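You operate a simulated robot arm through the tools that you are given. There is no shell and no other tool.

You run a simulated robot arm. Do the job below in one go: nothing can be reset, and whatever is moved stays where it is left.

Task
Back off nuts 3 and 4 with the ratchet until they are loose.
Fine: its knob to OFF for that and back to ON; lay it on its mat; nuts 1 and 2 stay tight. Set down upright: ratchet.
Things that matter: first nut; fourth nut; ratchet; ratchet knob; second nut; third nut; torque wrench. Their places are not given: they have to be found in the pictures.

It is judged by the outcome, as a careful person would: the job done as asked, and still so three seconds after it is handed in. It fails if anything else is knocked over, pushed out of place, dropped, spilled or broken.

Robot
A 7-joint arm with a two-finger parallel gripper, fixed in place. Base frame: the origin is on the floor under the middle of its stand, x ahead of it, y to its left, z up; the work surface is at about z = 850. Lengths are in mm, angles in degrees, forces in N, time in s.
It reaches about 1479 mm from its shoulder. Its first joint turns from -166.0 to 166.0 degrees. Payload 4.4 kg.
Tool frame: the origin (TCP) lies between the finger pads and is the grasp point; the fingertips stand 23 mm ahead of it; z points along the fingers, y is the line along which they close. The gripper opens to 94 mm. The fingers are 38 mm wide and 10 mm thick; the gripper's body (54 by 96 mm) begins 39 mm behind the TCP.
Orientation is that of the tool frame in the base frame, as [roll, pitch, yaw] about the fixed x, y, z axes, in that order (R = Rz(yaw) Ry(pitch) Rx(roll)). With the fingers straight down and closing along the base's y, the tool's x points along the base's -x, its y along +y and its z along -z.

Tools
- The arm moves only by the tool apply_moves. Its arguments are lists of equal length, an entry for each row: "offset": the shift along the tool's x, y, z in units of 400 mm (1.0 is 400 mm), a list of three; "turn": the turn, a rotation vector about the tool's x, y, z in units of 90 degrees (1.0 is 90 degrees), a list of three; "fingers": the closure in counts, from 0 (fully open) to 255 (shut). In form: {"offset": [[x, y, z], ...], "turn": [[ax, ay, az], ...], "fingers": [fingers, ...]}. A call has 1 to 20 rows; each row is the pose to reach, as a shift and turn from the pose commanded when the call began, along the tool's axes at that moment. A call with a number of a shift or a turn outside -1 to 1 is refused whole. Each row takes 0.2 s and may step no farther than 50 mm and 8.6 degrees from the row before; otherwise, or with a gripper value out of range, the whole call is refused. Where a pose cannot be reached the arm comes as near as it can. A force on the tool above 40 N (or 10 N above the force at the start of the call, whichever is more), or a blocked arm, ends the call early, and 0.2 s more pass. Each finger travels about 72 mm/s and halts on what it meets, pressing with about 23 N; the grip force reading is that of the motor and also rises with nothing between the fingers. The clock runs only during rows and for 0.2 s after the last one: add rows that repeat a pose to give the fingers time. It gives the time, the measured TCP pose, the force on the tool (base axes), the opening and the grip force at its end, in the units of the frame above (readings bear some noise), with the torque about the TCP (base axes, N m) and any sound that the robot's microphone picked up.
- Cameras (640 x 400 px; columns grow to the right, rows downward): "scene" is fixed at [400.3, 501, 1670]; the picture's right is [-0.83, -0.56, 0.00], its down [-0.34, 0.50, -0.79] and it looks along [0.45, -0.66, -0.61] (base axes); focal length 340 px, centre (320, 200). "wrist" rides on the gripper at [86, 16, -74] in the tool frame; the picture's right is [-0.18, 0.98, 0.00], its down [-0.58, -0.11, -0.81] and it looks along [-0.79, -0.15, 0.59] (tool axes); focal length 243 px, centre (320, 200).
- capture(camera): a new picture of that camera. No time passes.
- probe_pixels(camera, pixels): for up to 12 pixels [column, row] of the newest picture of that camera ("zoom" is the newest enlarged one), the place [x, y, z] in the base frame of the surface seen there, good to about 2 mm. No time passes.
- zoom(camera, box): a new picture of the part [left, top, right, bottom] of that camera's present view, enlarged. No time passes.
- close_job(): hands the job in; it is judged then, once.

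Open the gripper and draw the arm clear of the work before you hand the job in, unless the task says otherwise.

The tools are called after "Call:" as a command line: name --argument value ..., lists and objects as JSON in quotes. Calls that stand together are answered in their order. apply_moves: Moves the arm, as the interface text tells. Its arguments: {"type":"object","properties":{"offset":{"type":"array","items":{"type":"array","items":{"type":"number"}}},"turn":{"type":"array","items":{"type":"array","items":{"type":"number"}}},"fingers":{"type":"array","items":{"type":"number"}}},"required":["offset","turn","fingers"]} The other tools are called the same way: capture (camera) takes a picture; probe_pixels (camera, pixels) gives the place of the surface under pixels of a picture; zoom (camera, box) takes an enlarged picture of a part of a camera's view; close_job () hands the job in.

At the start:

```text
time: 0.0
tcp_pos: [705.4, -96.0, 1267.6]
orientation: [-180.0, 0.0, 180.0]
ft_force: [-0.2, 0.5, -0.1]
wrist_torque: [-0.01, -0.03, 0.0]
gripper_width: 93.9
grasp_force: 0.2
```

scene: 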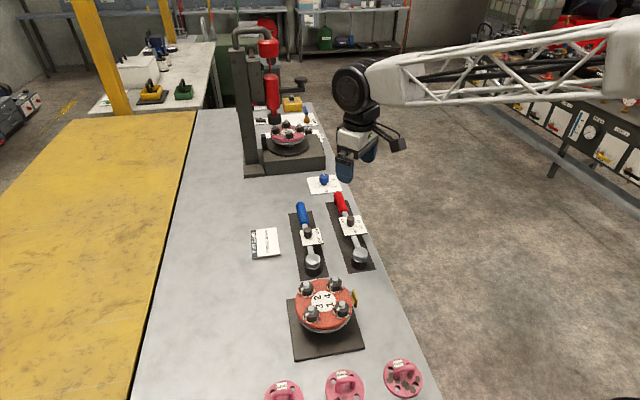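
wrist: 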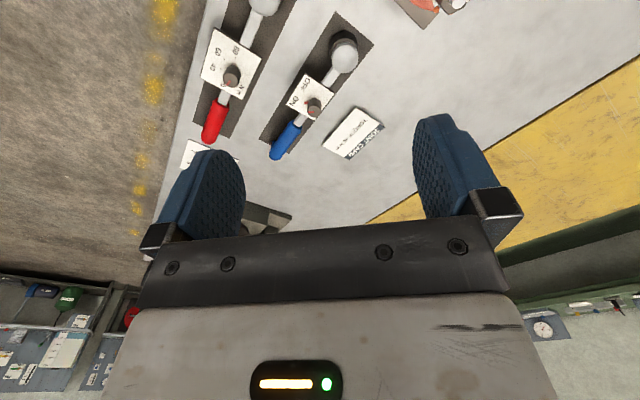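

I start by zooming on the tools (around 330,235) and the nut flange (around 325,305) in the scene picture to find which is the ratchet.

Call:
zoom --camera "scene" --box '[240, 170, 400, 270]'

Call:
zoom --camera "scene" --box '[260, 260, 400, 360]'

Call:
zoom --camera "wrist" --box '[170, 0, 410, 180]'

```text
4.00 times, centred on (320, 220) of scene
```

zoom: 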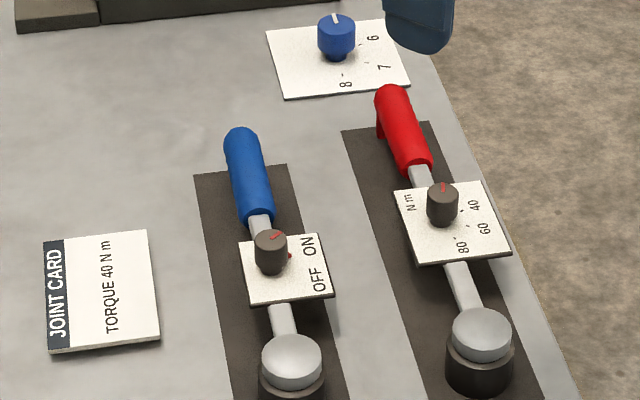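

```text
4.00 times, centred on (330, 310) of scene
```

zoom: 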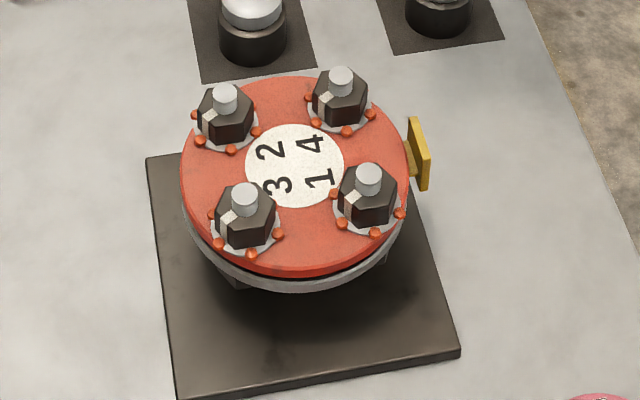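

```text
2.22 times, centred on (290, 90) of wrist
```

zoom: 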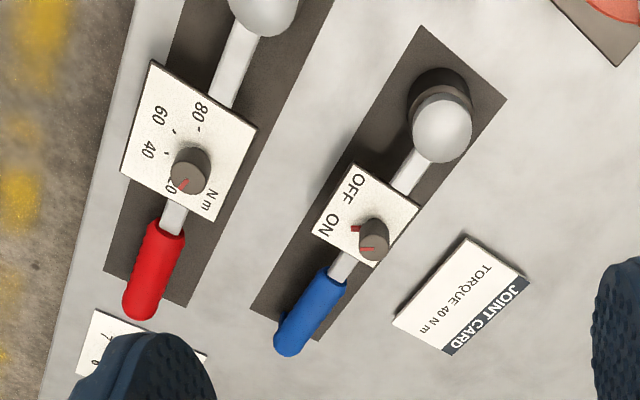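

The blue tool with the ON/OFF plate is the ratchet, the red one with the N m scale the torque wrench. I probe the ratchet's handle, knob, head and mat, and the nuts, in the scene picture.

Call:
zoom --camera "scene" --box '[276, 192, 356, 242]'

Call:
probe_pixels --camera "scene" --pixels '[[301, 205], [306, 224], [308, 229], [311, 241], [313, 259], [306, 284], [335, 280], [312, 311], [342, 308], [326, 303], [297, 215], [322, 275]]'

```text
8.00 times, centred on (316, 217) of scene
```

zoom: 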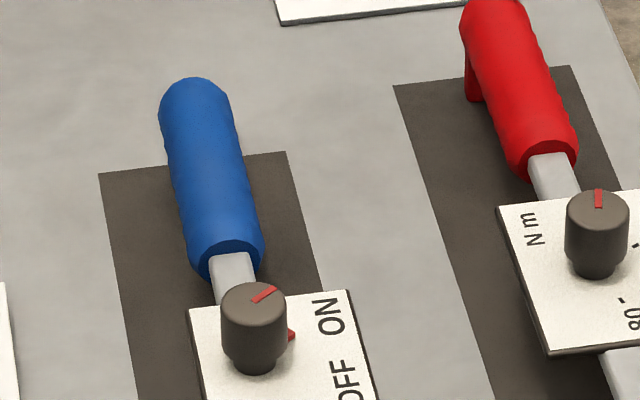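

```text
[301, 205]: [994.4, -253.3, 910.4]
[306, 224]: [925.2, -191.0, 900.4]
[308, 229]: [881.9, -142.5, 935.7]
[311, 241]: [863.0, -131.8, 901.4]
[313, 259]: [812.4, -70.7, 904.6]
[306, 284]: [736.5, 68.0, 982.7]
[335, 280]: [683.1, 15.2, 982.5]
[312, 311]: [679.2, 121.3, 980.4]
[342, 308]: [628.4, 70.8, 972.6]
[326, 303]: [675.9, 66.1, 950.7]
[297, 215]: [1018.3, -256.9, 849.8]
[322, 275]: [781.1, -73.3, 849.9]
```

The ratchet lies diagonally from its handle near (994,-253) to its head near (812,-71). I zoom on the flange, and then on the ratchet head, to get finer positions.

Call:
zoom --camera "scene" --box '[286, 268, 366, 318]'

```text
8.00 times, centred on (326, 293) of scene
```

zoom: 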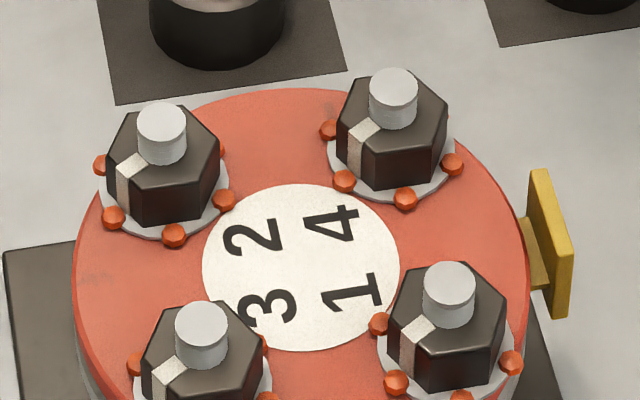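

In this zoom the studs are at (162,122), (393,85), (202,322), (449,282). I probe stud tops and hex faces.

Call:
probe_pixels --camera "zoom" --pixels '[[162, 122], [393, 85], [202, 322], [449, 282], [200, 150], [425, 115], [240, 355], [485, 318], [300, 270], [545, 215], [200, 40], [110, 245]]'

Call:
capture --camera "wrist"

```text
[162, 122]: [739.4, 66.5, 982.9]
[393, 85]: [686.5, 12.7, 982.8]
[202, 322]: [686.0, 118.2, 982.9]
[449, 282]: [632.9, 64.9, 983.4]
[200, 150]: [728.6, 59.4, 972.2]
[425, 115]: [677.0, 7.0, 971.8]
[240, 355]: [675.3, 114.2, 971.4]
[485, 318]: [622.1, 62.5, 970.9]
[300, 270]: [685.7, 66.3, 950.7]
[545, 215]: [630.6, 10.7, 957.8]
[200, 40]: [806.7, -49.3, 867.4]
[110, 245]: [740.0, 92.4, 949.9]
```

```text
taken
```

wrist: 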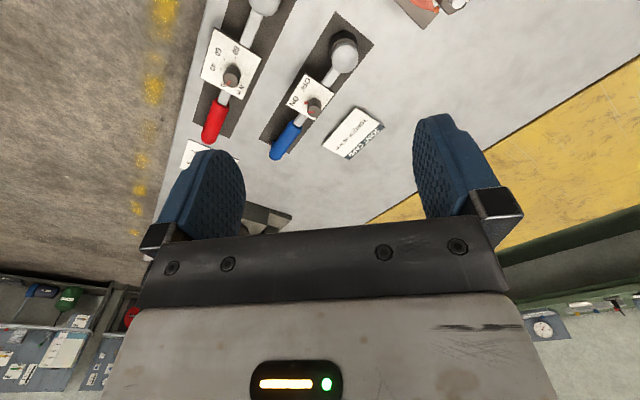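

Nut studs are found at about nut 1 (633,65), nut 2 (739,66), nut 3 (686,118), nut 4 (686,13), tops at z≈983. I move the wrist camera closer over the ratchet to see its shape and knob.

Call:
apply_moves --offset '[[-0.045, -0.01375, 0.0729], [-0.09, -0.0275, 0.1458], [-0.135, -0.04125, 0.21875], [-0.18, -0.055, 0.2917], [-0.225, -0.06875, 0.3646], [-0.27, -0.0825, 0.4375]]' --turn '[[0, 0, 0], [0, 0, 0], [0, 0, 0], [0, 0, 0], [0, 0, 0], [0, 0, 0]]' --fingers '[0, 0, 0, 0, 0, 0]'

Call:
capture --camera "wrist"

Call:
capture --camera "scene"

```text
time: 1.4
tcp_pos: [812.1, -130.9, 1092.4]
orientation: [180.0, 0.1, -180.0]
ft_force: [-0.2, -0.9, 1.0]
wrist_torque: [0.02, 0.01, 0.04]
gripper_width: 94.0
grasp_force: 0.0
```

```text
taken
```

wrist: 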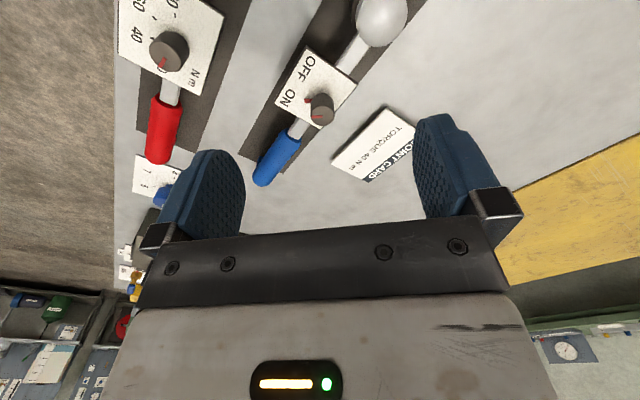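

```text
taken
```

scene: 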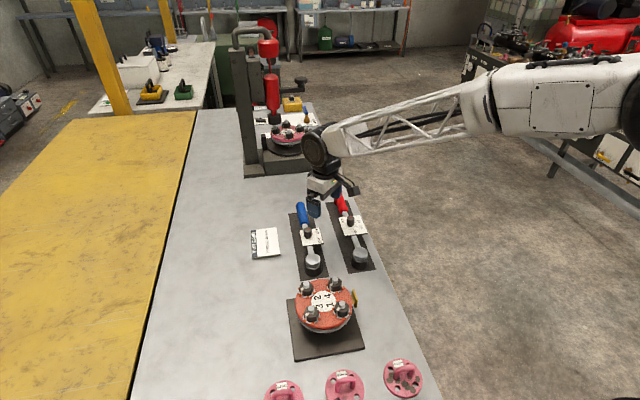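

The ratchet shows at wrist (320,110) for its knob, handle at (275,160), head at (380,20). I zoom there to read the knob and probe.

Call:
zoom --camera "wrist" --box '[240, 40, 368, 120]'

Call:
probe_pixels --camera "wrist" --pixels '[[320, 102], [320, 115], [265, 180], [275, 160], [290, 138], [298, 128], [345, 65], [385, 20], [243, 172], [370, 80], [305, 60], [356, 95]]'

```text
5.00 times, centred on (304, 80) of wrist
```

zoom: 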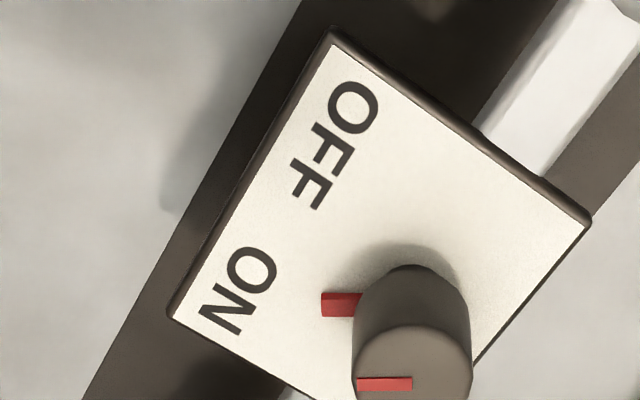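

```text
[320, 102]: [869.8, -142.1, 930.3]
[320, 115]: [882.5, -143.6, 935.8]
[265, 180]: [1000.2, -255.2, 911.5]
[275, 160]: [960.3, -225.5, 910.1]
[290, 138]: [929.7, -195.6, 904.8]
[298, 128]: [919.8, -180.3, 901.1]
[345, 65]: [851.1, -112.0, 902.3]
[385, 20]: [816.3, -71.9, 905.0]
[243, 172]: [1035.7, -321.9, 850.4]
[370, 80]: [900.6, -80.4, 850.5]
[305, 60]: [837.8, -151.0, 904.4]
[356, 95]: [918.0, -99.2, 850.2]
```

The red pointer of the knob (zoom (340,303)) points at ON (240,290); OFF is at (335,145). I probe these with the plate's corners to get the angles in the base frame.

Call:
probe_pixels --camera "zoom" --pixels '[[240, 290], [335, 145], [324, 304], [345, 296], [333, 40], [582, 222], [178, 310], [360, 384], [410, 384], [415, 355], [400, 275], [440, 390]]'

Call:
zoom --camera "wrist" --box '[272, 80, 368, 140]'

```text
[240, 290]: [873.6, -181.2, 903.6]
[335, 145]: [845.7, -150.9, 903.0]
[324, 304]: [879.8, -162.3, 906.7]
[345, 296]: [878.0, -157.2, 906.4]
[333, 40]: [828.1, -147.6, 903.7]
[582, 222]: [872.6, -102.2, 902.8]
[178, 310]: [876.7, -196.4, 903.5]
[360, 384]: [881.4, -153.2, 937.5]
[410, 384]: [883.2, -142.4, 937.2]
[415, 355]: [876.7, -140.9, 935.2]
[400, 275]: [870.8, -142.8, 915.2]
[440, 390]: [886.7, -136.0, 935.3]
```

```text
6.67 times, centred on (320, 110) of wrist
```

zoom: 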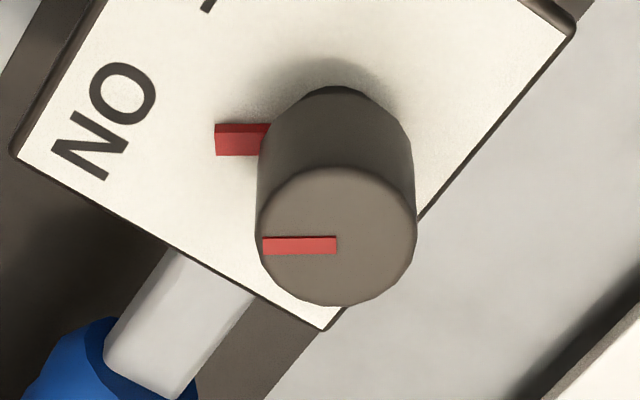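

Knob centre comes out near (883,-142.5), top z≈936, pointer at about -99° (ON), with OFF about -170°, so it takes roughly a 70° clockwise turn. I check the neighbouring torque wrench and the ratchet's mat corners before going near.

Call:
probe_pixels --camera "wrist" --pixels '[[168, 50], [172, 60], [150, 160], [165, 100], [220, 20], [360, 70], [245, 170], [262, 183], [270, 186], [256, 176], [296, 145], [282, 134]]'

Call:
zoom --camera "wrist" --box '[240, 120, 336, 180]'

Call:
zoom --camera "scene" --box '[280, 230, 360, 280]'

```text
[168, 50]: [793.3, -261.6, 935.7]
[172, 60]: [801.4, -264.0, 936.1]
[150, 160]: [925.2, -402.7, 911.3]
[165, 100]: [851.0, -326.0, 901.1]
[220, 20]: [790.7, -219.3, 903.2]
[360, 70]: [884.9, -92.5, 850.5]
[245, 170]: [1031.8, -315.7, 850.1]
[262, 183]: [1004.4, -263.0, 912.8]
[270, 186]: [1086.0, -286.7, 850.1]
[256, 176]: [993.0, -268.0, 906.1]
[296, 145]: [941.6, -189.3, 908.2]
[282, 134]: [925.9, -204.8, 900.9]
```

```text
6.67 times, centred on (288, 150) of wrist
```

zoom: 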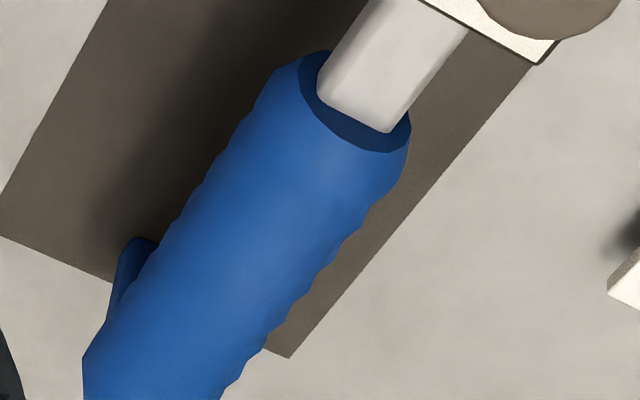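

```text
8.00 times, centred on (320, 255) of scene
```

zoom: 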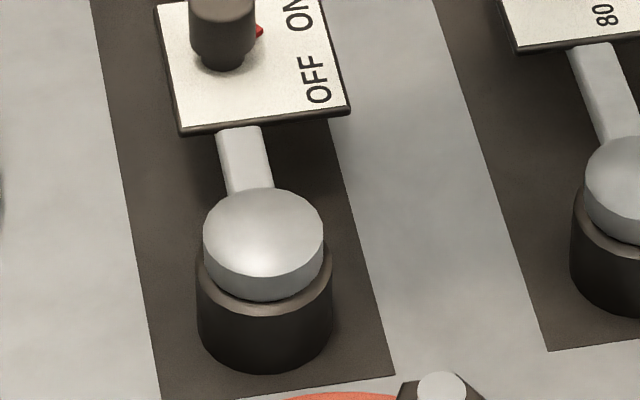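

The head's top disc is centred near zoom (263,232). I probe it with its edges, and the socket's lower rim, for an accurate socket axis.

Call:
probe_pixels --camera "zoom" --pixels '[[263, 232], [207, 232], [319, 232], [263, 192], [263, 270], [264, 368], [199, 330], [331, 330], [230, 130], [258, 130], [264, 340], [100, 60]]'

Call:
zoom --camera "scene" --box '[284, 266, 364, 316]'

```text
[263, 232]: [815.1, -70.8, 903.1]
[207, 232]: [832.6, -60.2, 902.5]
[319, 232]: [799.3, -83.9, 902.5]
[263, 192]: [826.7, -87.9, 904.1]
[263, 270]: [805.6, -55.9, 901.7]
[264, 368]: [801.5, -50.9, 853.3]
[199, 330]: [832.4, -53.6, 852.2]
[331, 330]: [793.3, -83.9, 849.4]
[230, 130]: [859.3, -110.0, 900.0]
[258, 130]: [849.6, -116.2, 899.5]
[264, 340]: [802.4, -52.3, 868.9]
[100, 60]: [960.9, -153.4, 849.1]
```

```text
8.00 times, centred on (324, 291) of scene
```

zoom: 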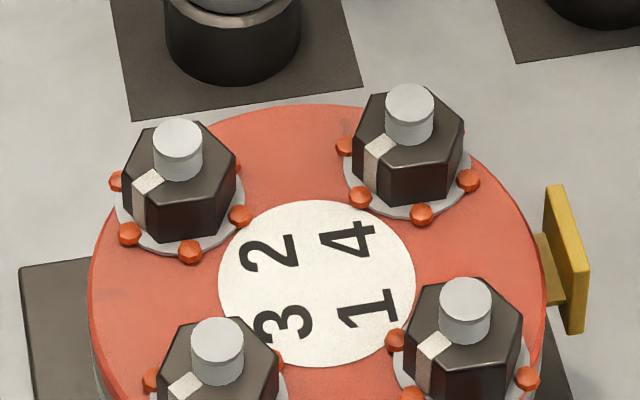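

Head/socket axis is at about (816,-72), bar at -45°, knob on the bar at (883,-142.5). I go above the knob at z≈975 with the fingers half closed and pre-turned 35° so that the 70° knob turn is centred.

Call:
apply_moves --offset '[[-0.035, -0.00625, 0.0585], [-0.07, -0.0125, 0.117], [-0.105, -0.01875, 0.1755], [-0.14, -0.025, 0.234], [-0.175, -0.03125, 0.2925], [-0.175, -0.03125, 0.2925]]' --turn '[[0, 0, -0.0778], [0, 0, -0.1556], [0, 0, -0.2333], [0, 0, -0.3111], [0, 0, -0.3889], [0, 0, -0.3889]]' --fingers '[60, 110, 119, 119, 119, 119]'

Call:
capture --camera "wrist"

Call:
zoom --camera "scene" --box '[240, 150, 400, 250]'

```text
time: 2.8
tcp_pos: [882.9, -140.9, 975.2]
orientation: [-179.9, 0.0, -144.8]
ft_force: [-0.3, 0.3, 0.8]
wrist_torque: [-0.03, -0.02, 0.0]
gripper_width: 50.2
grasp_force: 0.0
```

```text
taken
```

wrist: 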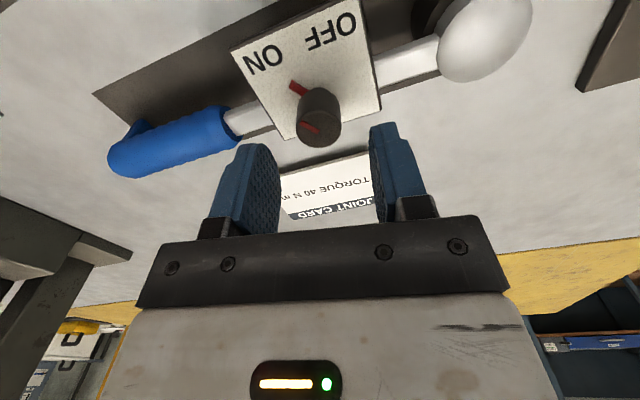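

```text
4.00 times, centred on (320, 200) of scene
```

zoom: 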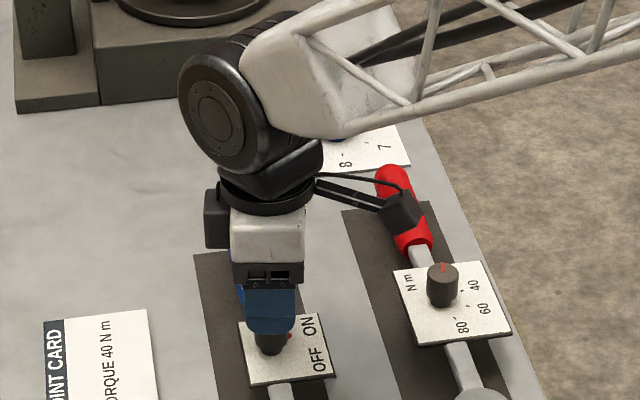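

The gripper is over the knob with fingers at about (265,190) and (390,170) in the wrist view. I probe the knob again from this new angle to refine its centre.

Call:
zoom --camera "wrist" --box '[264, 70, 376, 140]'

Call:
probe_pixels --camera "zoom" --pixels '[[320, 330], [315, 290], [250, 320], [390, 320], [315, 395], [200, 310], [240, 310], [150, 90], [170, 110], [60, 300], [330, 200], [120, 200]]'

```text
5.71 times, centred on (320, 105) of wrist
```

zoom: 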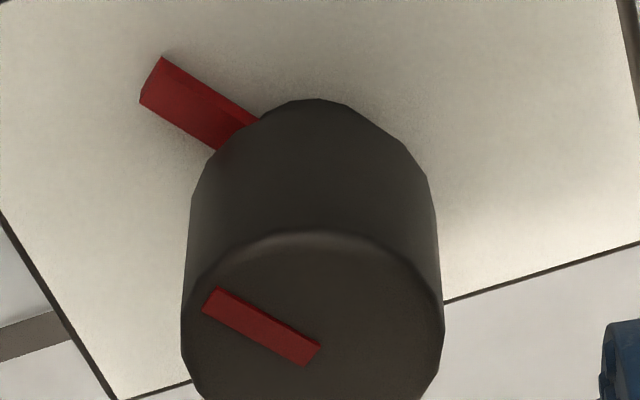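

```text
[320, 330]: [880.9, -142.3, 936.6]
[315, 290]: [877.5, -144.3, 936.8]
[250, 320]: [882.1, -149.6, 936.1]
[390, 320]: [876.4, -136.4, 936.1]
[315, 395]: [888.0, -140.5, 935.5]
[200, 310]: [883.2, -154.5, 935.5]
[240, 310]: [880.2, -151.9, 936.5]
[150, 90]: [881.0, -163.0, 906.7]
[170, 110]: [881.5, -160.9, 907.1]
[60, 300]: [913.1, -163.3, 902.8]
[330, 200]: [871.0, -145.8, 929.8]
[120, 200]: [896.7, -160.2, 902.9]
```

Knob centre refined to about (882.5,-142.5), radius 12. I descend so the fingertips stop about 9 mm above the plate, then close on the knob.

Call:
apply_moves --offset '[[0.0033, -0.0008, 0.0], [0.0033, -0.0008, 0.05], [0.0033, -0.0008, 0.0975], [0.0033, -0.0008, 0.0975], [0.0033, -0.0008, 0.0975], [0.0033, -0.0008, 0.0975], [0.0033, -0.0008, 0.0975]]' --turn '[[0, 0, 0], [0, 0, 0], [0, 0, 0], [0, 0, 0], [0, 0, 0], [0, 0, 0], [0, 0, 0]]' --fingers '[119, 119, 119, 119, 210, 210, 210]'

Call:
capture --camera "wrist"

Call:
zoom --camera "scene" --box '[240, 170, 400, 270]'

```text
time: 4.4
tcp_pos: [881.5, -142.9, 937.2]
orientation: [179.9, -0.1, -144.9]
ft_force: [-1.4, 2.8, 0.4]
wrist_torque: [0.1, 0.02, 0.02]
gripper_width: 26.4
grasp_force: 22.5
```

```text
taken
```

wrist: 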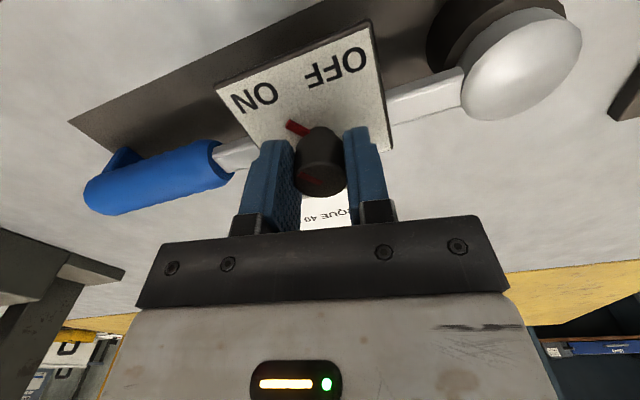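

```text
4.00 times, centred on (320, 220) of scene
```

zoom: 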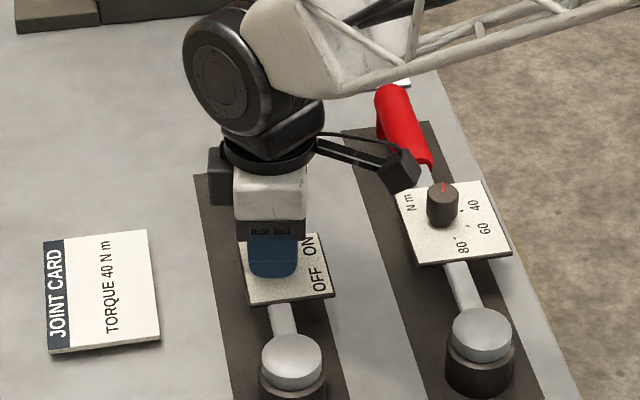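

The knob is held (width 26.4, grip 22.5 N). I turn it clockwise by about 70°, i.e. +70° about the tool's z.

Call:
apply_moves --offset '[[0, 0, 0], [0, 0, 0], [0, 0, 0], [0, 0, 0], [0, 0, 0], [0, 0, 0], [0, 0, 0], [0, 0, 0], [0, 0, 0], [0, 0, 0], [0, 0, 0]]' --turn '[[0, 0, 0.0778], [0, 0, 0.1556], [0, 0, 0.2333], [0, 0, 0.3111], [0, 0, 0.3889], [0, 0, 0.4667], [0, 0, 0.5444], [0, 0, 0.6222], [0, 0, 0.7], [0, 0, 0.7778], [0, 0, 0.7778]]' --fingers '[210, 210, 210, 210, 210, 210, 210, 210, 210, 210, 210]'

Call:
capture --camera "wrist"

Call:
zoom --camera "scene" --box '[240, 170, 400, 270]'

```text
time: 6.8
tcp_pos: [883.1, -143.1, 936.8]
orientation: [-180.0, 0.1, 145.0]
ft_force: [-3.8, 9.5, 12.4]
wrist_torque: [0.26, 0.15, 0.04]
gripper_width: 26.3
grasp_force: 23.0
```

```text
taken
```

wrist: 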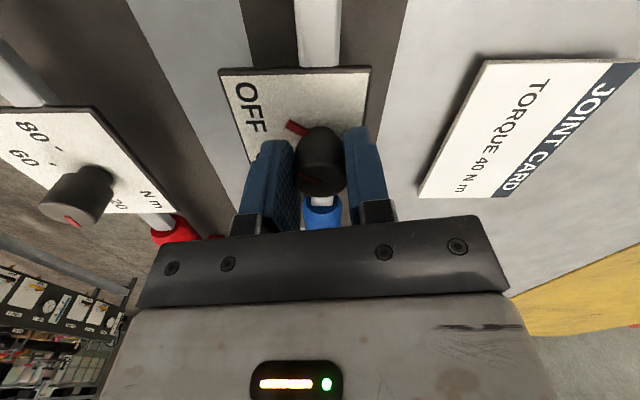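

```text
4.00 times, centred on (320, 220) of scene
```

zoom: 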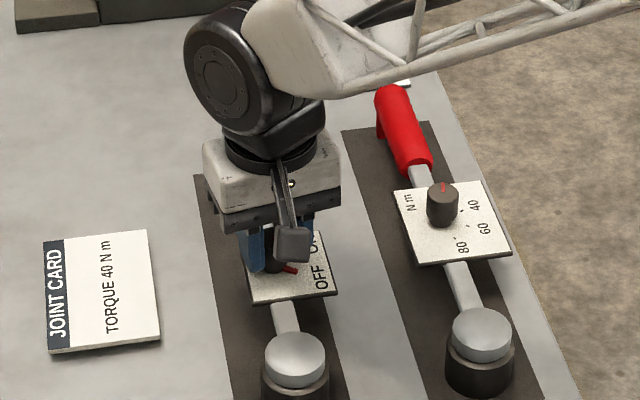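

The pointer now points towards OFF. I check it close before releasing, since the tool force rose to about 16 N.

Call:
zoom --camera "wrist" --box '[212, 60, 388, 170]'

Call:
probe_pixels --camera "wrist" --pixels '[[289, 125], [296, 128], [248, 107], [221, 72], [369, 70], [318, 178], [312, 40], [312, 10]]'

```text
3.64 times, centred on (300, 115) of wrist
```

zoom: 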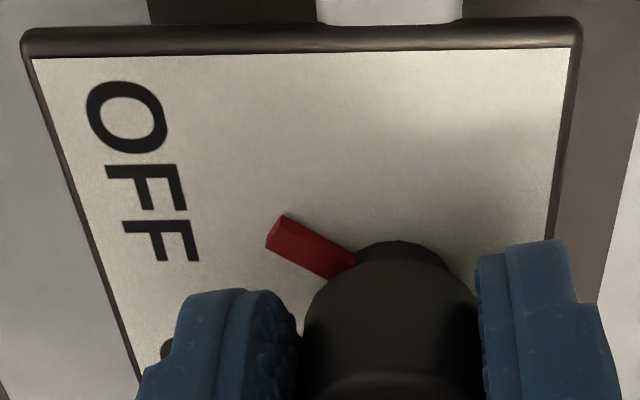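

```text
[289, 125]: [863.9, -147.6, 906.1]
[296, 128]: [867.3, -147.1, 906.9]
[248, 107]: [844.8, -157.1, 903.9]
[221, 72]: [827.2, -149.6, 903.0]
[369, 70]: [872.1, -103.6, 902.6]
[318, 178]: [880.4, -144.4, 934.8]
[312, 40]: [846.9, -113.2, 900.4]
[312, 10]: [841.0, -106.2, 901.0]
```

Pointer tip is at (864,-147.6), about -166°, nearly at OFF's mirrored position of -170°. I add 4° more and then open the fingers slowly in place.

Call:
apply_moves --offset '[[0, 0, 0], [0, 0, 0], [0, 0, 0], [0, 0, 0], [0, 0, 0]]' --turn '[[0, 0, 0.045], [0, 0, 0.045], [0, 0, 0.045], [0, 0, 0.045], [0, 0, 0.045]]' --fingers '[210, 210, 150, 119, 119]'

Call:
zoom --camera "wrist" --box '[212, 60, 388, 170]'

Call:
probe_pixels --camera "wrist" --pixels '[[289, 125], [294, 128], [221, 72], [369, 70], [318, 178], [312, 40]]'

```text
time: 8.0
tcp_pos: [883.3, -144.4, 936.8]
orientation: [-180.0, 0.0, 141.0]
ft_force: [0.2, 0.6, 0.2]
wrist_torque: [0.02, -0.01, -0.03]
gripper_width: 50.3
grasp_force: 0.0
```

```text
3.64 times, centred on (300, 115) of wrist
```

zoom: 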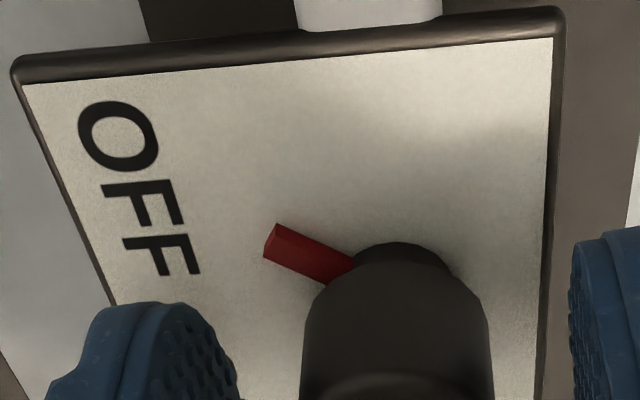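

```text
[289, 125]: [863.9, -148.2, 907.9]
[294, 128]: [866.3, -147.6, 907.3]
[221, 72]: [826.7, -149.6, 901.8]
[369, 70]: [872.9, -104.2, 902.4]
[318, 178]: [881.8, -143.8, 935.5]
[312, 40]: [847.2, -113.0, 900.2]
```

The knob is released with its pointer at OFF. I rise, turn to yaw 135° (fingers closing across the handle) and hover over the blue handle near (966,-222).

Call:
apply_moves --offset '[[0, 0, -0.1], [0, 0, -0.17], [-0.07, -0.005, -0.17], [-0.16, -0.01, -0.17], [-0.24, -0.017, -0.17], [-0.2825, -0.0207, -0.17], [-0.2825, -0.0207, -0.17]]' --turn '[[0, 0, 0], [0, 0, 0], [0, 0, 0.0167], [0, 0, 0.0333], [0, 0, 0.05], [0, 0, 0.0667], [0, 0, 0.0667]]' --fingers '[119, 119, 90, 65, 65, 65, 65]'

Call:
capture --camera "wrist"

Call:
zoom --camera "scene" --box '[276, 192, 372, 252]'

```text
time: 9.6
tcp_pos: [965.2, -221.2, 1004.3]
orientation: [179.9, 0.1, 135.0]
ft_force: [-0.4, 0.0, 0.7]
wrist_torque: [-0.02, -0.01, 0.01]
gripper_width: 70.1
grasp_force: 0.0
```

```text
taken
```

wrist: 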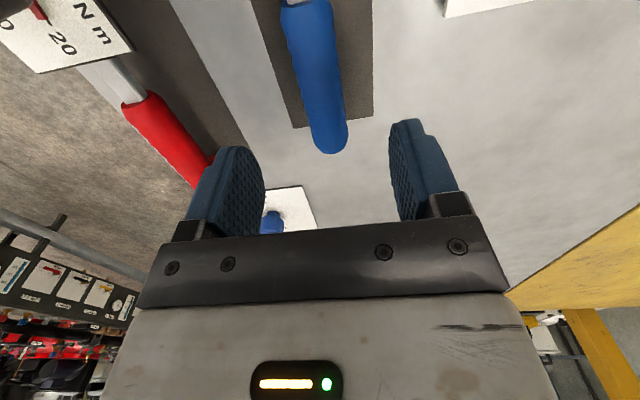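

```text
6.67 times, centred on (324, 222) of scene
```

zoom: 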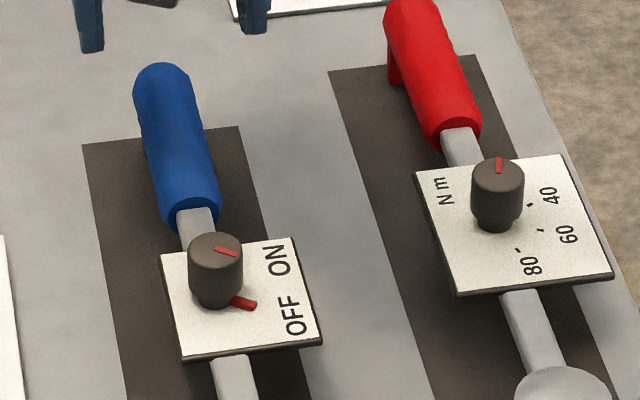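

The pointer aims at OFF (scene zoom (243,303) against label (297,315)). Now I probe the handle's edges from the wrist view to centre the grasp.

Call:
probe_pixels --camera "wrist" --pixels '[[328, 148], [325, 120], [318, 90], [312, 60], [306, 30], [298, 70], [334, 70], [294, 45], [326, 30], [302, 95], [341, 100], [286, 20]]'

Call:
zoom --camera "wrist" --box '[240, 0, 400, 100]'

```text
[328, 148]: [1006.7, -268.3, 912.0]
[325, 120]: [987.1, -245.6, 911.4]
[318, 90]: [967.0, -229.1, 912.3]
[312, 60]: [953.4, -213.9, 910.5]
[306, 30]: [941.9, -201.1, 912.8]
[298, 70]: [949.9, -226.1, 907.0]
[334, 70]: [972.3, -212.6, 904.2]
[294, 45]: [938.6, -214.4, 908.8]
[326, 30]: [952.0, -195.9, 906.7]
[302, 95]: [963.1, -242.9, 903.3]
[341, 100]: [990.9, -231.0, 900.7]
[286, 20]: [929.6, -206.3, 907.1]
```

```text
4.00 times, centred on (320, 50) of wrist
```

zoom: 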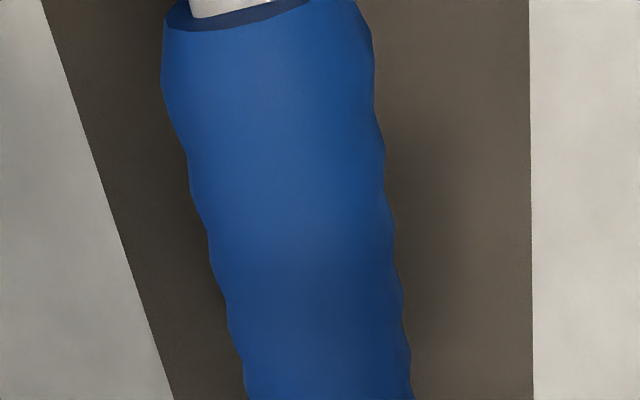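

The handle's axis lies near x+y≈740, top z≈912.5. I re-probe the head from the scene camera to see whether the wrench shifted during the knob turn.

Call:
zoom --camera "scene" --box '[280, 230, 360, 280]'

Call:
probe_pixels --camera "zoom" --pixels '[[263, 232], [207, 232], [319, 232], [263, 192], [263, 270], [216, 160], [262, 160], [240, 160], [225, 130], [245, 130], [90, 0], [160, 395]]'

```text
8.00 times, centred on (320, 255) of scene
```

zoom: 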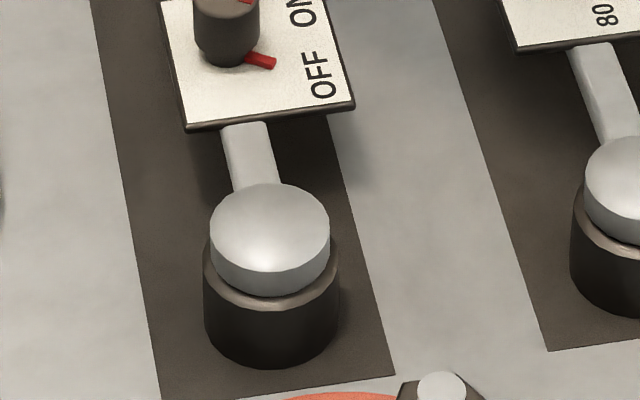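

```text
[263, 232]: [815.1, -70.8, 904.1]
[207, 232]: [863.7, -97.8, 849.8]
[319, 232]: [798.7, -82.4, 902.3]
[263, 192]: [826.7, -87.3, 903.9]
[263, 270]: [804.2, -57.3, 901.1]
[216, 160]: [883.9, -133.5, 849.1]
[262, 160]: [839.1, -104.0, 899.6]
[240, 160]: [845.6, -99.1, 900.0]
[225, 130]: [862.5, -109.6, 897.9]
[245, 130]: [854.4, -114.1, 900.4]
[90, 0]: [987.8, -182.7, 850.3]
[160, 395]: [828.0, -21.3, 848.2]
```

The wrench shifted about 3 mm, head now near (814.3,-74.3), still at -45°. I descend over the handle at s≈212 mm from the head (964,-224) to z≈893 and close.

Call:
apply_moves --offset '[[-0.0047, -0.008, 0.08], [-0.0047, -0.008, 0.16], [-0.0047, -0.008, 0.24], [-0.0047, -0.008, 0.2785], [-0.0047, -0.008, 0.2785], [-0.0047, -0.008, 0.2785], [-0.0047, -0.008, 0.2785], [-0.0047, -0.008, 0.2785]]' --turn '[[0, 0, 0], [0, 0, 0], [0, 0, 0], [0, 0, 0], [0, 0, 0], [0, 0, 0], [0, 0, 0], [0, 0, 0]]' --fingers '[65, 65, 65, 65, 65, 255, 255, 255]'

Call:
capture --camera "wrist"

Call:
zoom --camera "scene" --box '[240, 170, 400, 270]'

```text
time: 11.4
tcp_pos: [966.0, -224.0, 891.9]
orientation: [-180.0, 0.0, 135.0]
ft_force: [0.7, -0.1, 0.0]
wrist_torque: [0.18, 0.21, 0.44]
gripper_width: 31.3
grasp_force: 22.9
```

```text
taken
```

wrist: 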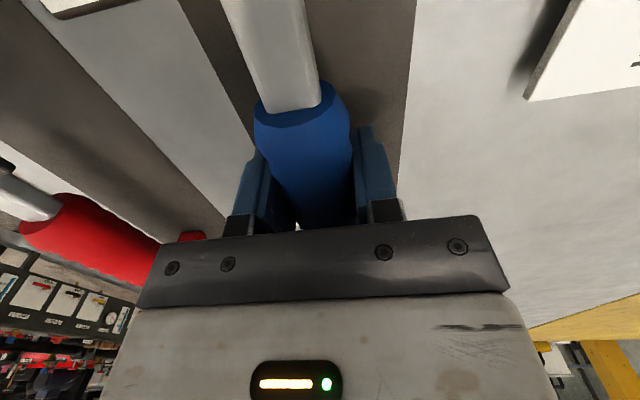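

```text
4.00 times, centred on (320, 220) of scene
```

zoom: 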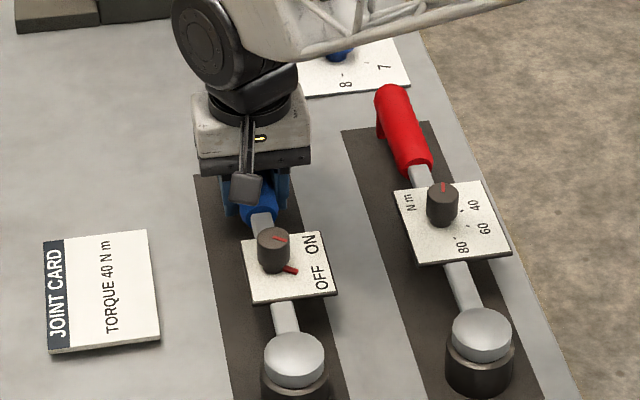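

The handle is held (31.3 mm, 22.9 N). I lift slowly by 40 mm and see whether the head droops.

Call:
apply_moves --offset '[[0, 0, -0.015], [0, 0, -0.04], [0, 0, -0.07], [0, 0, -0.1], [0, 0, -0.1], [0, 0, -0.1]]' --turn '[[0, 0, 0], [0, 0, 0], [0, 0, 0], [0, 0, 0], [0, 0, 0], [0, 0, 0]]' --fingers '[255, 255, 255, 255, 255, 255]'

Call:
capture --camera "wrist"

Call:
zoom --camera "scene" --box '[240, 170, 400, 270]'

```text
time: 12.8
tcp_pos: [964.8, -224.0, 933.0]
orientation: [179.9, 0.0, 135.0]
ft_force: [0.3, -0.7, -7.1]
wrist_torque: [-0.32, -0.36, 0.04]
gripper_width: 31.1
grasp_force: 23.2
```

```text
taken
```

wrist: 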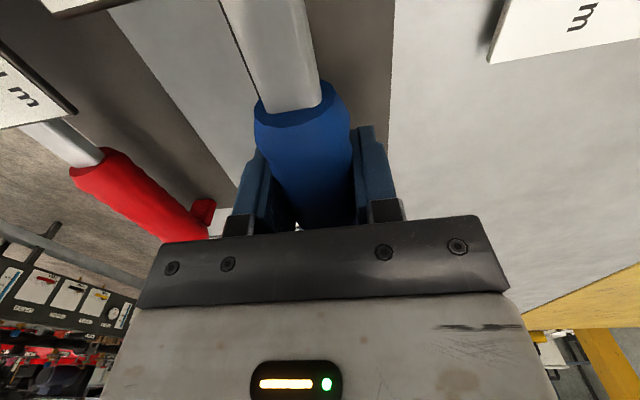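

```text
4.00 times, centred on (320, 220) of scene
```

zoom: 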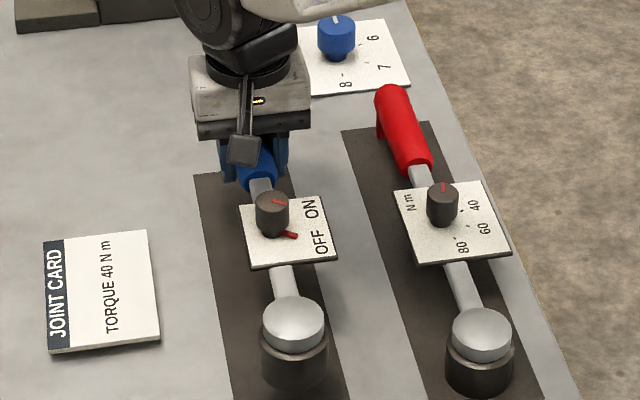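

It lifts with 7.1 N and 0.48 N·m. I probe the head, plate and bar heights to see if it is still level.

Call:
zoom --camera "scene" --box '[280, 200, 360, 250]'

Call:
probe_pixels --camera "scene" --pixels '[[313, 250], [308, 249], [318, 249], [313, 246], [313, 254], [301, 234], [323, 231], [321, 220], [309, 218], [305, 214], [311, 240], [313, 270]]'

```text
8.00 times, centred on (320, 225) of scene
```

zoom: 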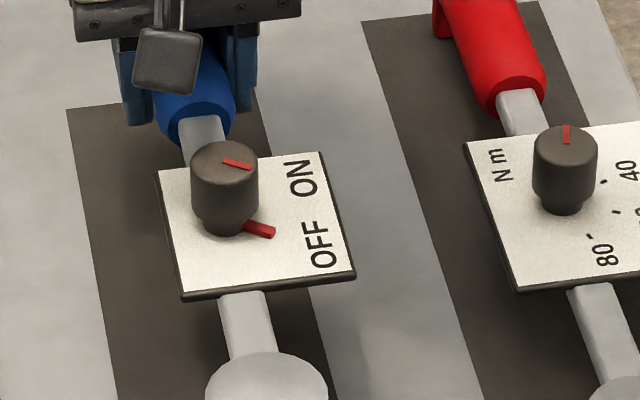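

```text
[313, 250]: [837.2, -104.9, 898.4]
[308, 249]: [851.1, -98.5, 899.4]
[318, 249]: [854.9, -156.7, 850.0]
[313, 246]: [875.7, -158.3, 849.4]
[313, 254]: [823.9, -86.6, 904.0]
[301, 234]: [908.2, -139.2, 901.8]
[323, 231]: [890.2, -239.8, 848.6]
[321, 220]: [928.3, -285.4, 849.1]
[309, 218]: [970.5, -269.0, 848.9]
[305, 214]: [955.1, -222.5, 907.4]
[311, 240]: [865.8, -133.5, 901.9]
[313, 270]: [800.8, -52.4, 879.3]
```

Those probes used the older full picture, so I take a new scene picture and probe it.

Call:
capture --camera "scene"

Call:
zoom --camera "scene" --box '[276, 215, 356, 265]'

Call:
probe_pixels --camera "zoom" --pixels '[[300, 280], [240, 278], [358, 278], [300, 238], [300, 318], [220, 205], [380, 190], [345, 45], [195, 65], [275, 185], [265, 80], [235, 10]]'

```text
taken
```

scene: 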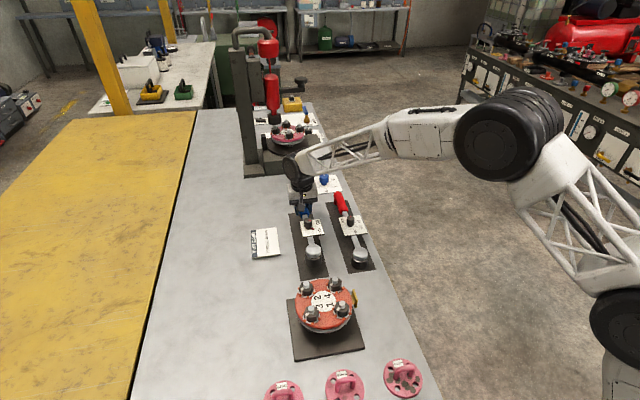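

```text
8.00 times, centred on (316, 240) of scene
```

zoom: 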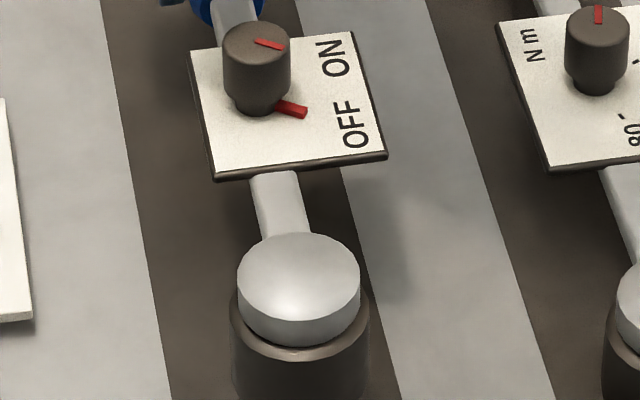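

```text
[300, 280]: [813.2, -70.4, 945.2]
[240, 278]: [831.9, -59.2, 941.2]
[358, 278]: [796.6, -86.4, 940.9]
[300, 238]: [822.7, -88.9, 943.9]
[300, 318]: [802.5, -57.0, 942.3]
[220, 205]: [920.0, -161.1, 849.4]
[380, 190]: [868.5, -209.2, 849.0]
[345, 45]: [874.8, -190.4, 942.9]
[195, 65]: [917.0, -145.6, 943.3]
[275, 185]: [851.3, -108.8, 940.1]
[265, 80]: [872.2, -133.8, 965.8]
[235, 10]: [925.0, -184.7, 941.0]
```

The wrench is level (head top rose 40.5 with a 41 lift). Before moving I zoom strongly on nuts 4 and 3 to read the hex orientation and white marks.

Call:
zoom --camera "scene" --box '[319, 270, 351, 290]'

Call:
probe_pixels --camera "zoom" --pixels '[[330, 150], [300, 220], [230, 240], [310, 250], [420, 240], [470, 150], [260, 290], [165, 235], [165, 395], [320, 380], [450, 370], [540, 290]]'

Call:
zoom --camera "scene" --box '[295, 299, 327, 319]'

```text
16.00 times, centred on (335, 280) of scene
```

zoom: 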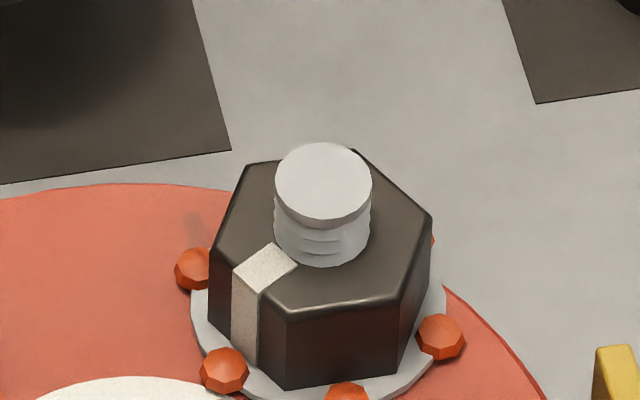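

```text
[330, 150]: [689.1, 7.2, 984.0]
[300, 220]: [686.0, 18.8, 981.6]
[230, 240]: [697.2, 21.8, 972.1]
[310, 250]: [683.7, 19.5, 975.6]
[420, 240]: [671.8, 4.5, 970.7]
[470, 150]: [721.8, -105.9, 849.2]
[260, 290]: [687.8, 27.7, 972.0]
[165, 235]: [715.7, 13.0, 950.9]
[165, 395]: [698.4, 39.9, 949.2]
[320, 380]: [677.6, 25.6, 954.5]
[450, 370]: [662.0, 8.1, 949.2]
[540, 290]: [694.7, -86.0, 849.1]
```

```text
16.00 times, centred on (311, 309) of scene
```

zoom: 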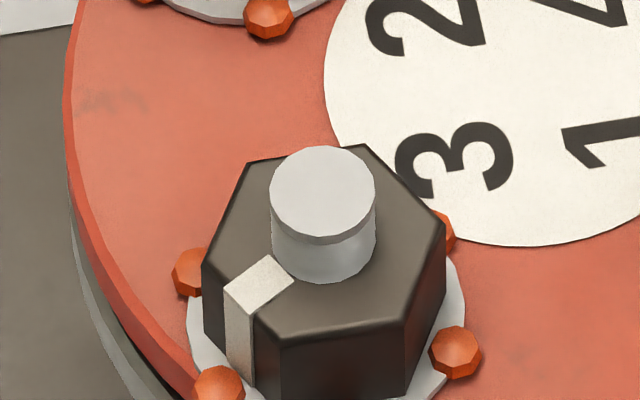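

Nuts are about 31 mm across flats with the white mark on a face at about 72°. I raise the ratchet by 117 mm and carry its socket over nut 4, keeping its angle of -45°.

Call:
apply_moves --offset '[[0, 0, -0.07], [0, 0, -0.14], [0, 0, -0.21], [0, 0, -0.27], [0.03, -0.006, -0.2925], [0.1, -0.0195, -0.2925], [0.17, -0.0331, -0.2925], [0.24, -0.0467, -0.2925], [0.31, -0.0604, -0.2925], [0.36, -0.07, -0.2925], [0.3758, -0.0732, -0.2925], [0.3758, -0.0732, -0.2925], [0.3758, -0.0732, -0.2925]]' --turn '[[0, 0, 0], [0, 0, 0], [0, 0, 0], [0, 0, 0], [0, 0, 0], [0, 0, 0], [0, 0, 0], [0, 0, 0], [0, 0, 0], [0, 0, 0], [0, 0, 0], [0, 0, 0], [0, 0, 0]]' --fingers '[255, 255, 255, 255, 255, 255, 255, 255, 255, 255, 255, 255, 255]'

Call:
capture --camera "scene"

Call:
zoom --camera "scene" --box '[260, 210, 420, 310]'

Call:
capture --camera "wrist"

```text
time: 15.6
tcp_pos: [835.9, -139.7, 1050.7]
orientation: [180.0, 0.0, 135.0]
ft_force: [-0.6, -0.4, -6.6]
wrist_torque: [-0.33, -0.35, -0.02]
gripper_width: 31.3
grasp_force: 23.0
```

```text
taken
```

scene: 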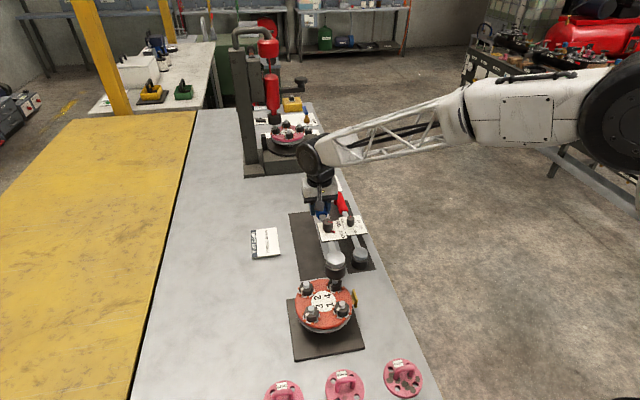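

```text
4.00 times, centred on (340, 260) of scene
```

zoom: 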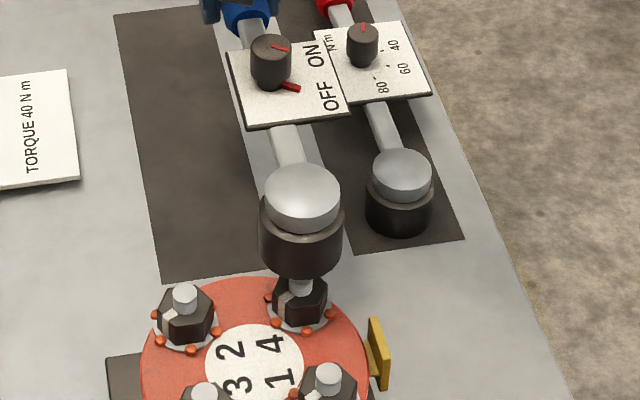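

```text
taken
```

wrist: 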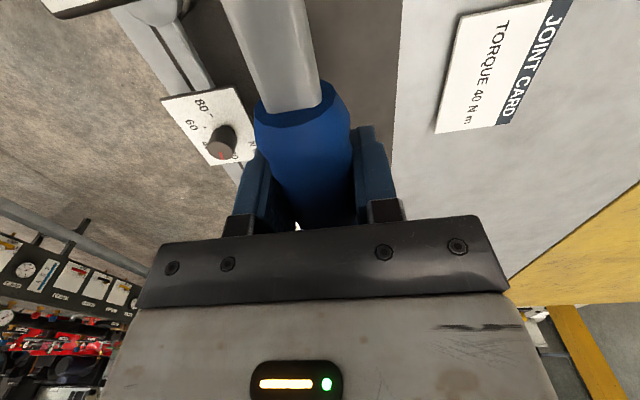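

The socket hangs above nut 4 in the picture. I zoom tighter on the head and probe its edges for the lateral error.

Call:
zoom --camera "scene" --box '[310, 242, 358, 272]'

Call:
probe_pixels --camera "zoom" --pixels '[[289, 130], [165, 130], [413, 130], [289, 40], [289, 215], [227, 80], [351, 80], [227, 180], [351, 180], [160, 300], [420, 300], [290, 370]]'

```text
13.33 times, centred on (334, 257) of scene
```

zoom: 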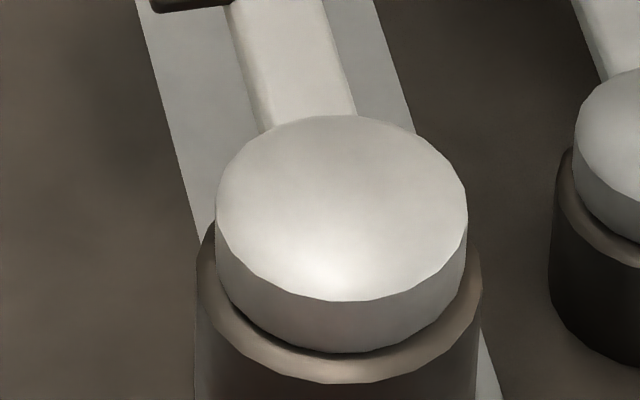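

```text
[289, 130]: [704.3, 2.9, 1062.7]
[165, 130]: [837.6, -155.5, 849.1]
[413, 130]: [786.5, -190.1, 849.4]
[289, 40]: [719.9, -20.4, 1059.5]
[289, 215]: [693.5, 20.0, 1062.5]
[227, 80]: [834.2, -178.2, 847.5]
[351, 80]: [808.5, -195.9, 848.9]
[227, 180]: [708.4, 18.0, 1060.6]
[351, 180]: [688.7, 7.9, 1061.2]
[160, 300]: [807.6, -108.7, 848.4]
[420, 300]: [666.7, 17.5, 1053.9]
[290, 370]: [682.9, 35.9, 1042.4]
```

The disc is centred at zoom (341,207). I probe that centre and its four rim points.

Call:
probe_pixels --camera "zoom" --pixels '[[341, 207], [221, 207], [463, 207], [341, 119], [341, 296], [256, 145], [428, 145], [256, 270], [428, 270], [290, 60]]'

Call:
zoom --camera "scene" --box '[314, 258, 362, 288]'

```text
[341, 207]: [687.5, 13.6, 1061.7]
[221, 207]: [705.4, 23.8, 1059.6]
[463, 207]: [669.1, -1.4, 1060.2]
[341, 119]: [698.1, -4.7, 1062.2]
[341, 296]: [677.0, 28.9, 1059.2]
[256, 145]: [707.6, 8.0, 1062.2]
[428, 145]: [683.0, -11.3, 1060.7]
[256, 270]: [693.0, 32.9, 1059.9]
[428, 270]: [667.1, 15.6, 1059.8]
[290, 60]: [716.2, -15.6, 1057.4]
```

```text
13.33 times, centred on (338, 273) of scene
```

zoom: 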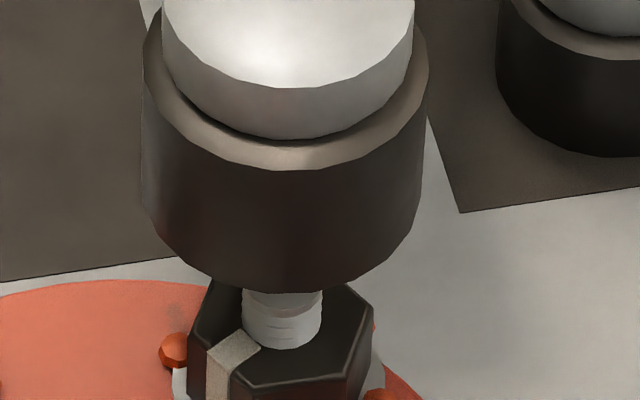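

Head centre is near (687.5,11.5), nut 4 near (686,13.5). I correct by about 2.3 mm and lower 18 mm to just above the stud, then check.

Call:
apply_moves --offset '[[0.0057, 0.0007, 0.01], [0.0057, 0.0007, 0.025], [0.0057, 0.0007, 0.045], [0.0057, 0.0007, 0.045]]' --turn '[[0, 0, 0], [0, 0, 0], [0, 0, 0], [0, 0, 0]]' --fingers '[255, 255, 255, 255]'

Call:
zoom --camera "scene" --box '[312, 250, 360, 280]'

Call:
zoom --camera "scene" --box '[290, 240, 386, 300]'

```text
time: 16.6
tcp_pos: [834.6, -137.0, 1031.5]
orientation: [179.9, -0.1, 135.1]
ft_force: [0.7, 0.0, -6.6]
wrist_torque: [-0.33, -0.33, 0.01]
gripper_width: 30.9
grasp_force: 23.6
```

```text
13.33 times, centred on (336, 265) of scene
```

zoom: 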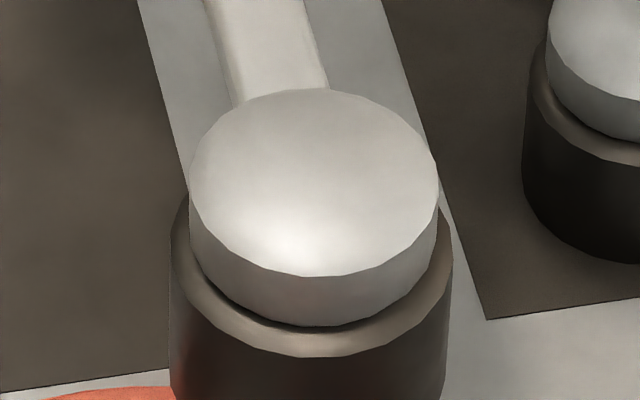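

```text
6.67 times, centred on (338, 270) of scene
```

zoom: 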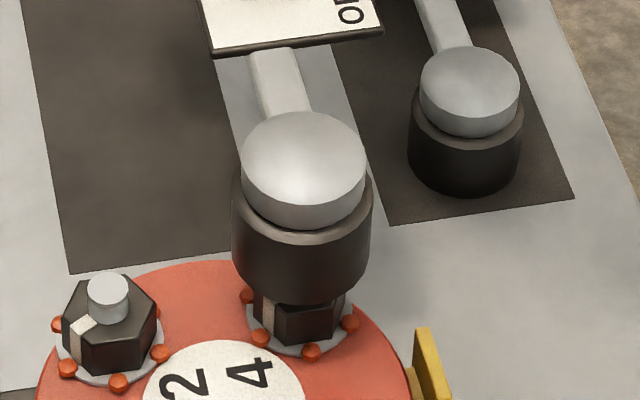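

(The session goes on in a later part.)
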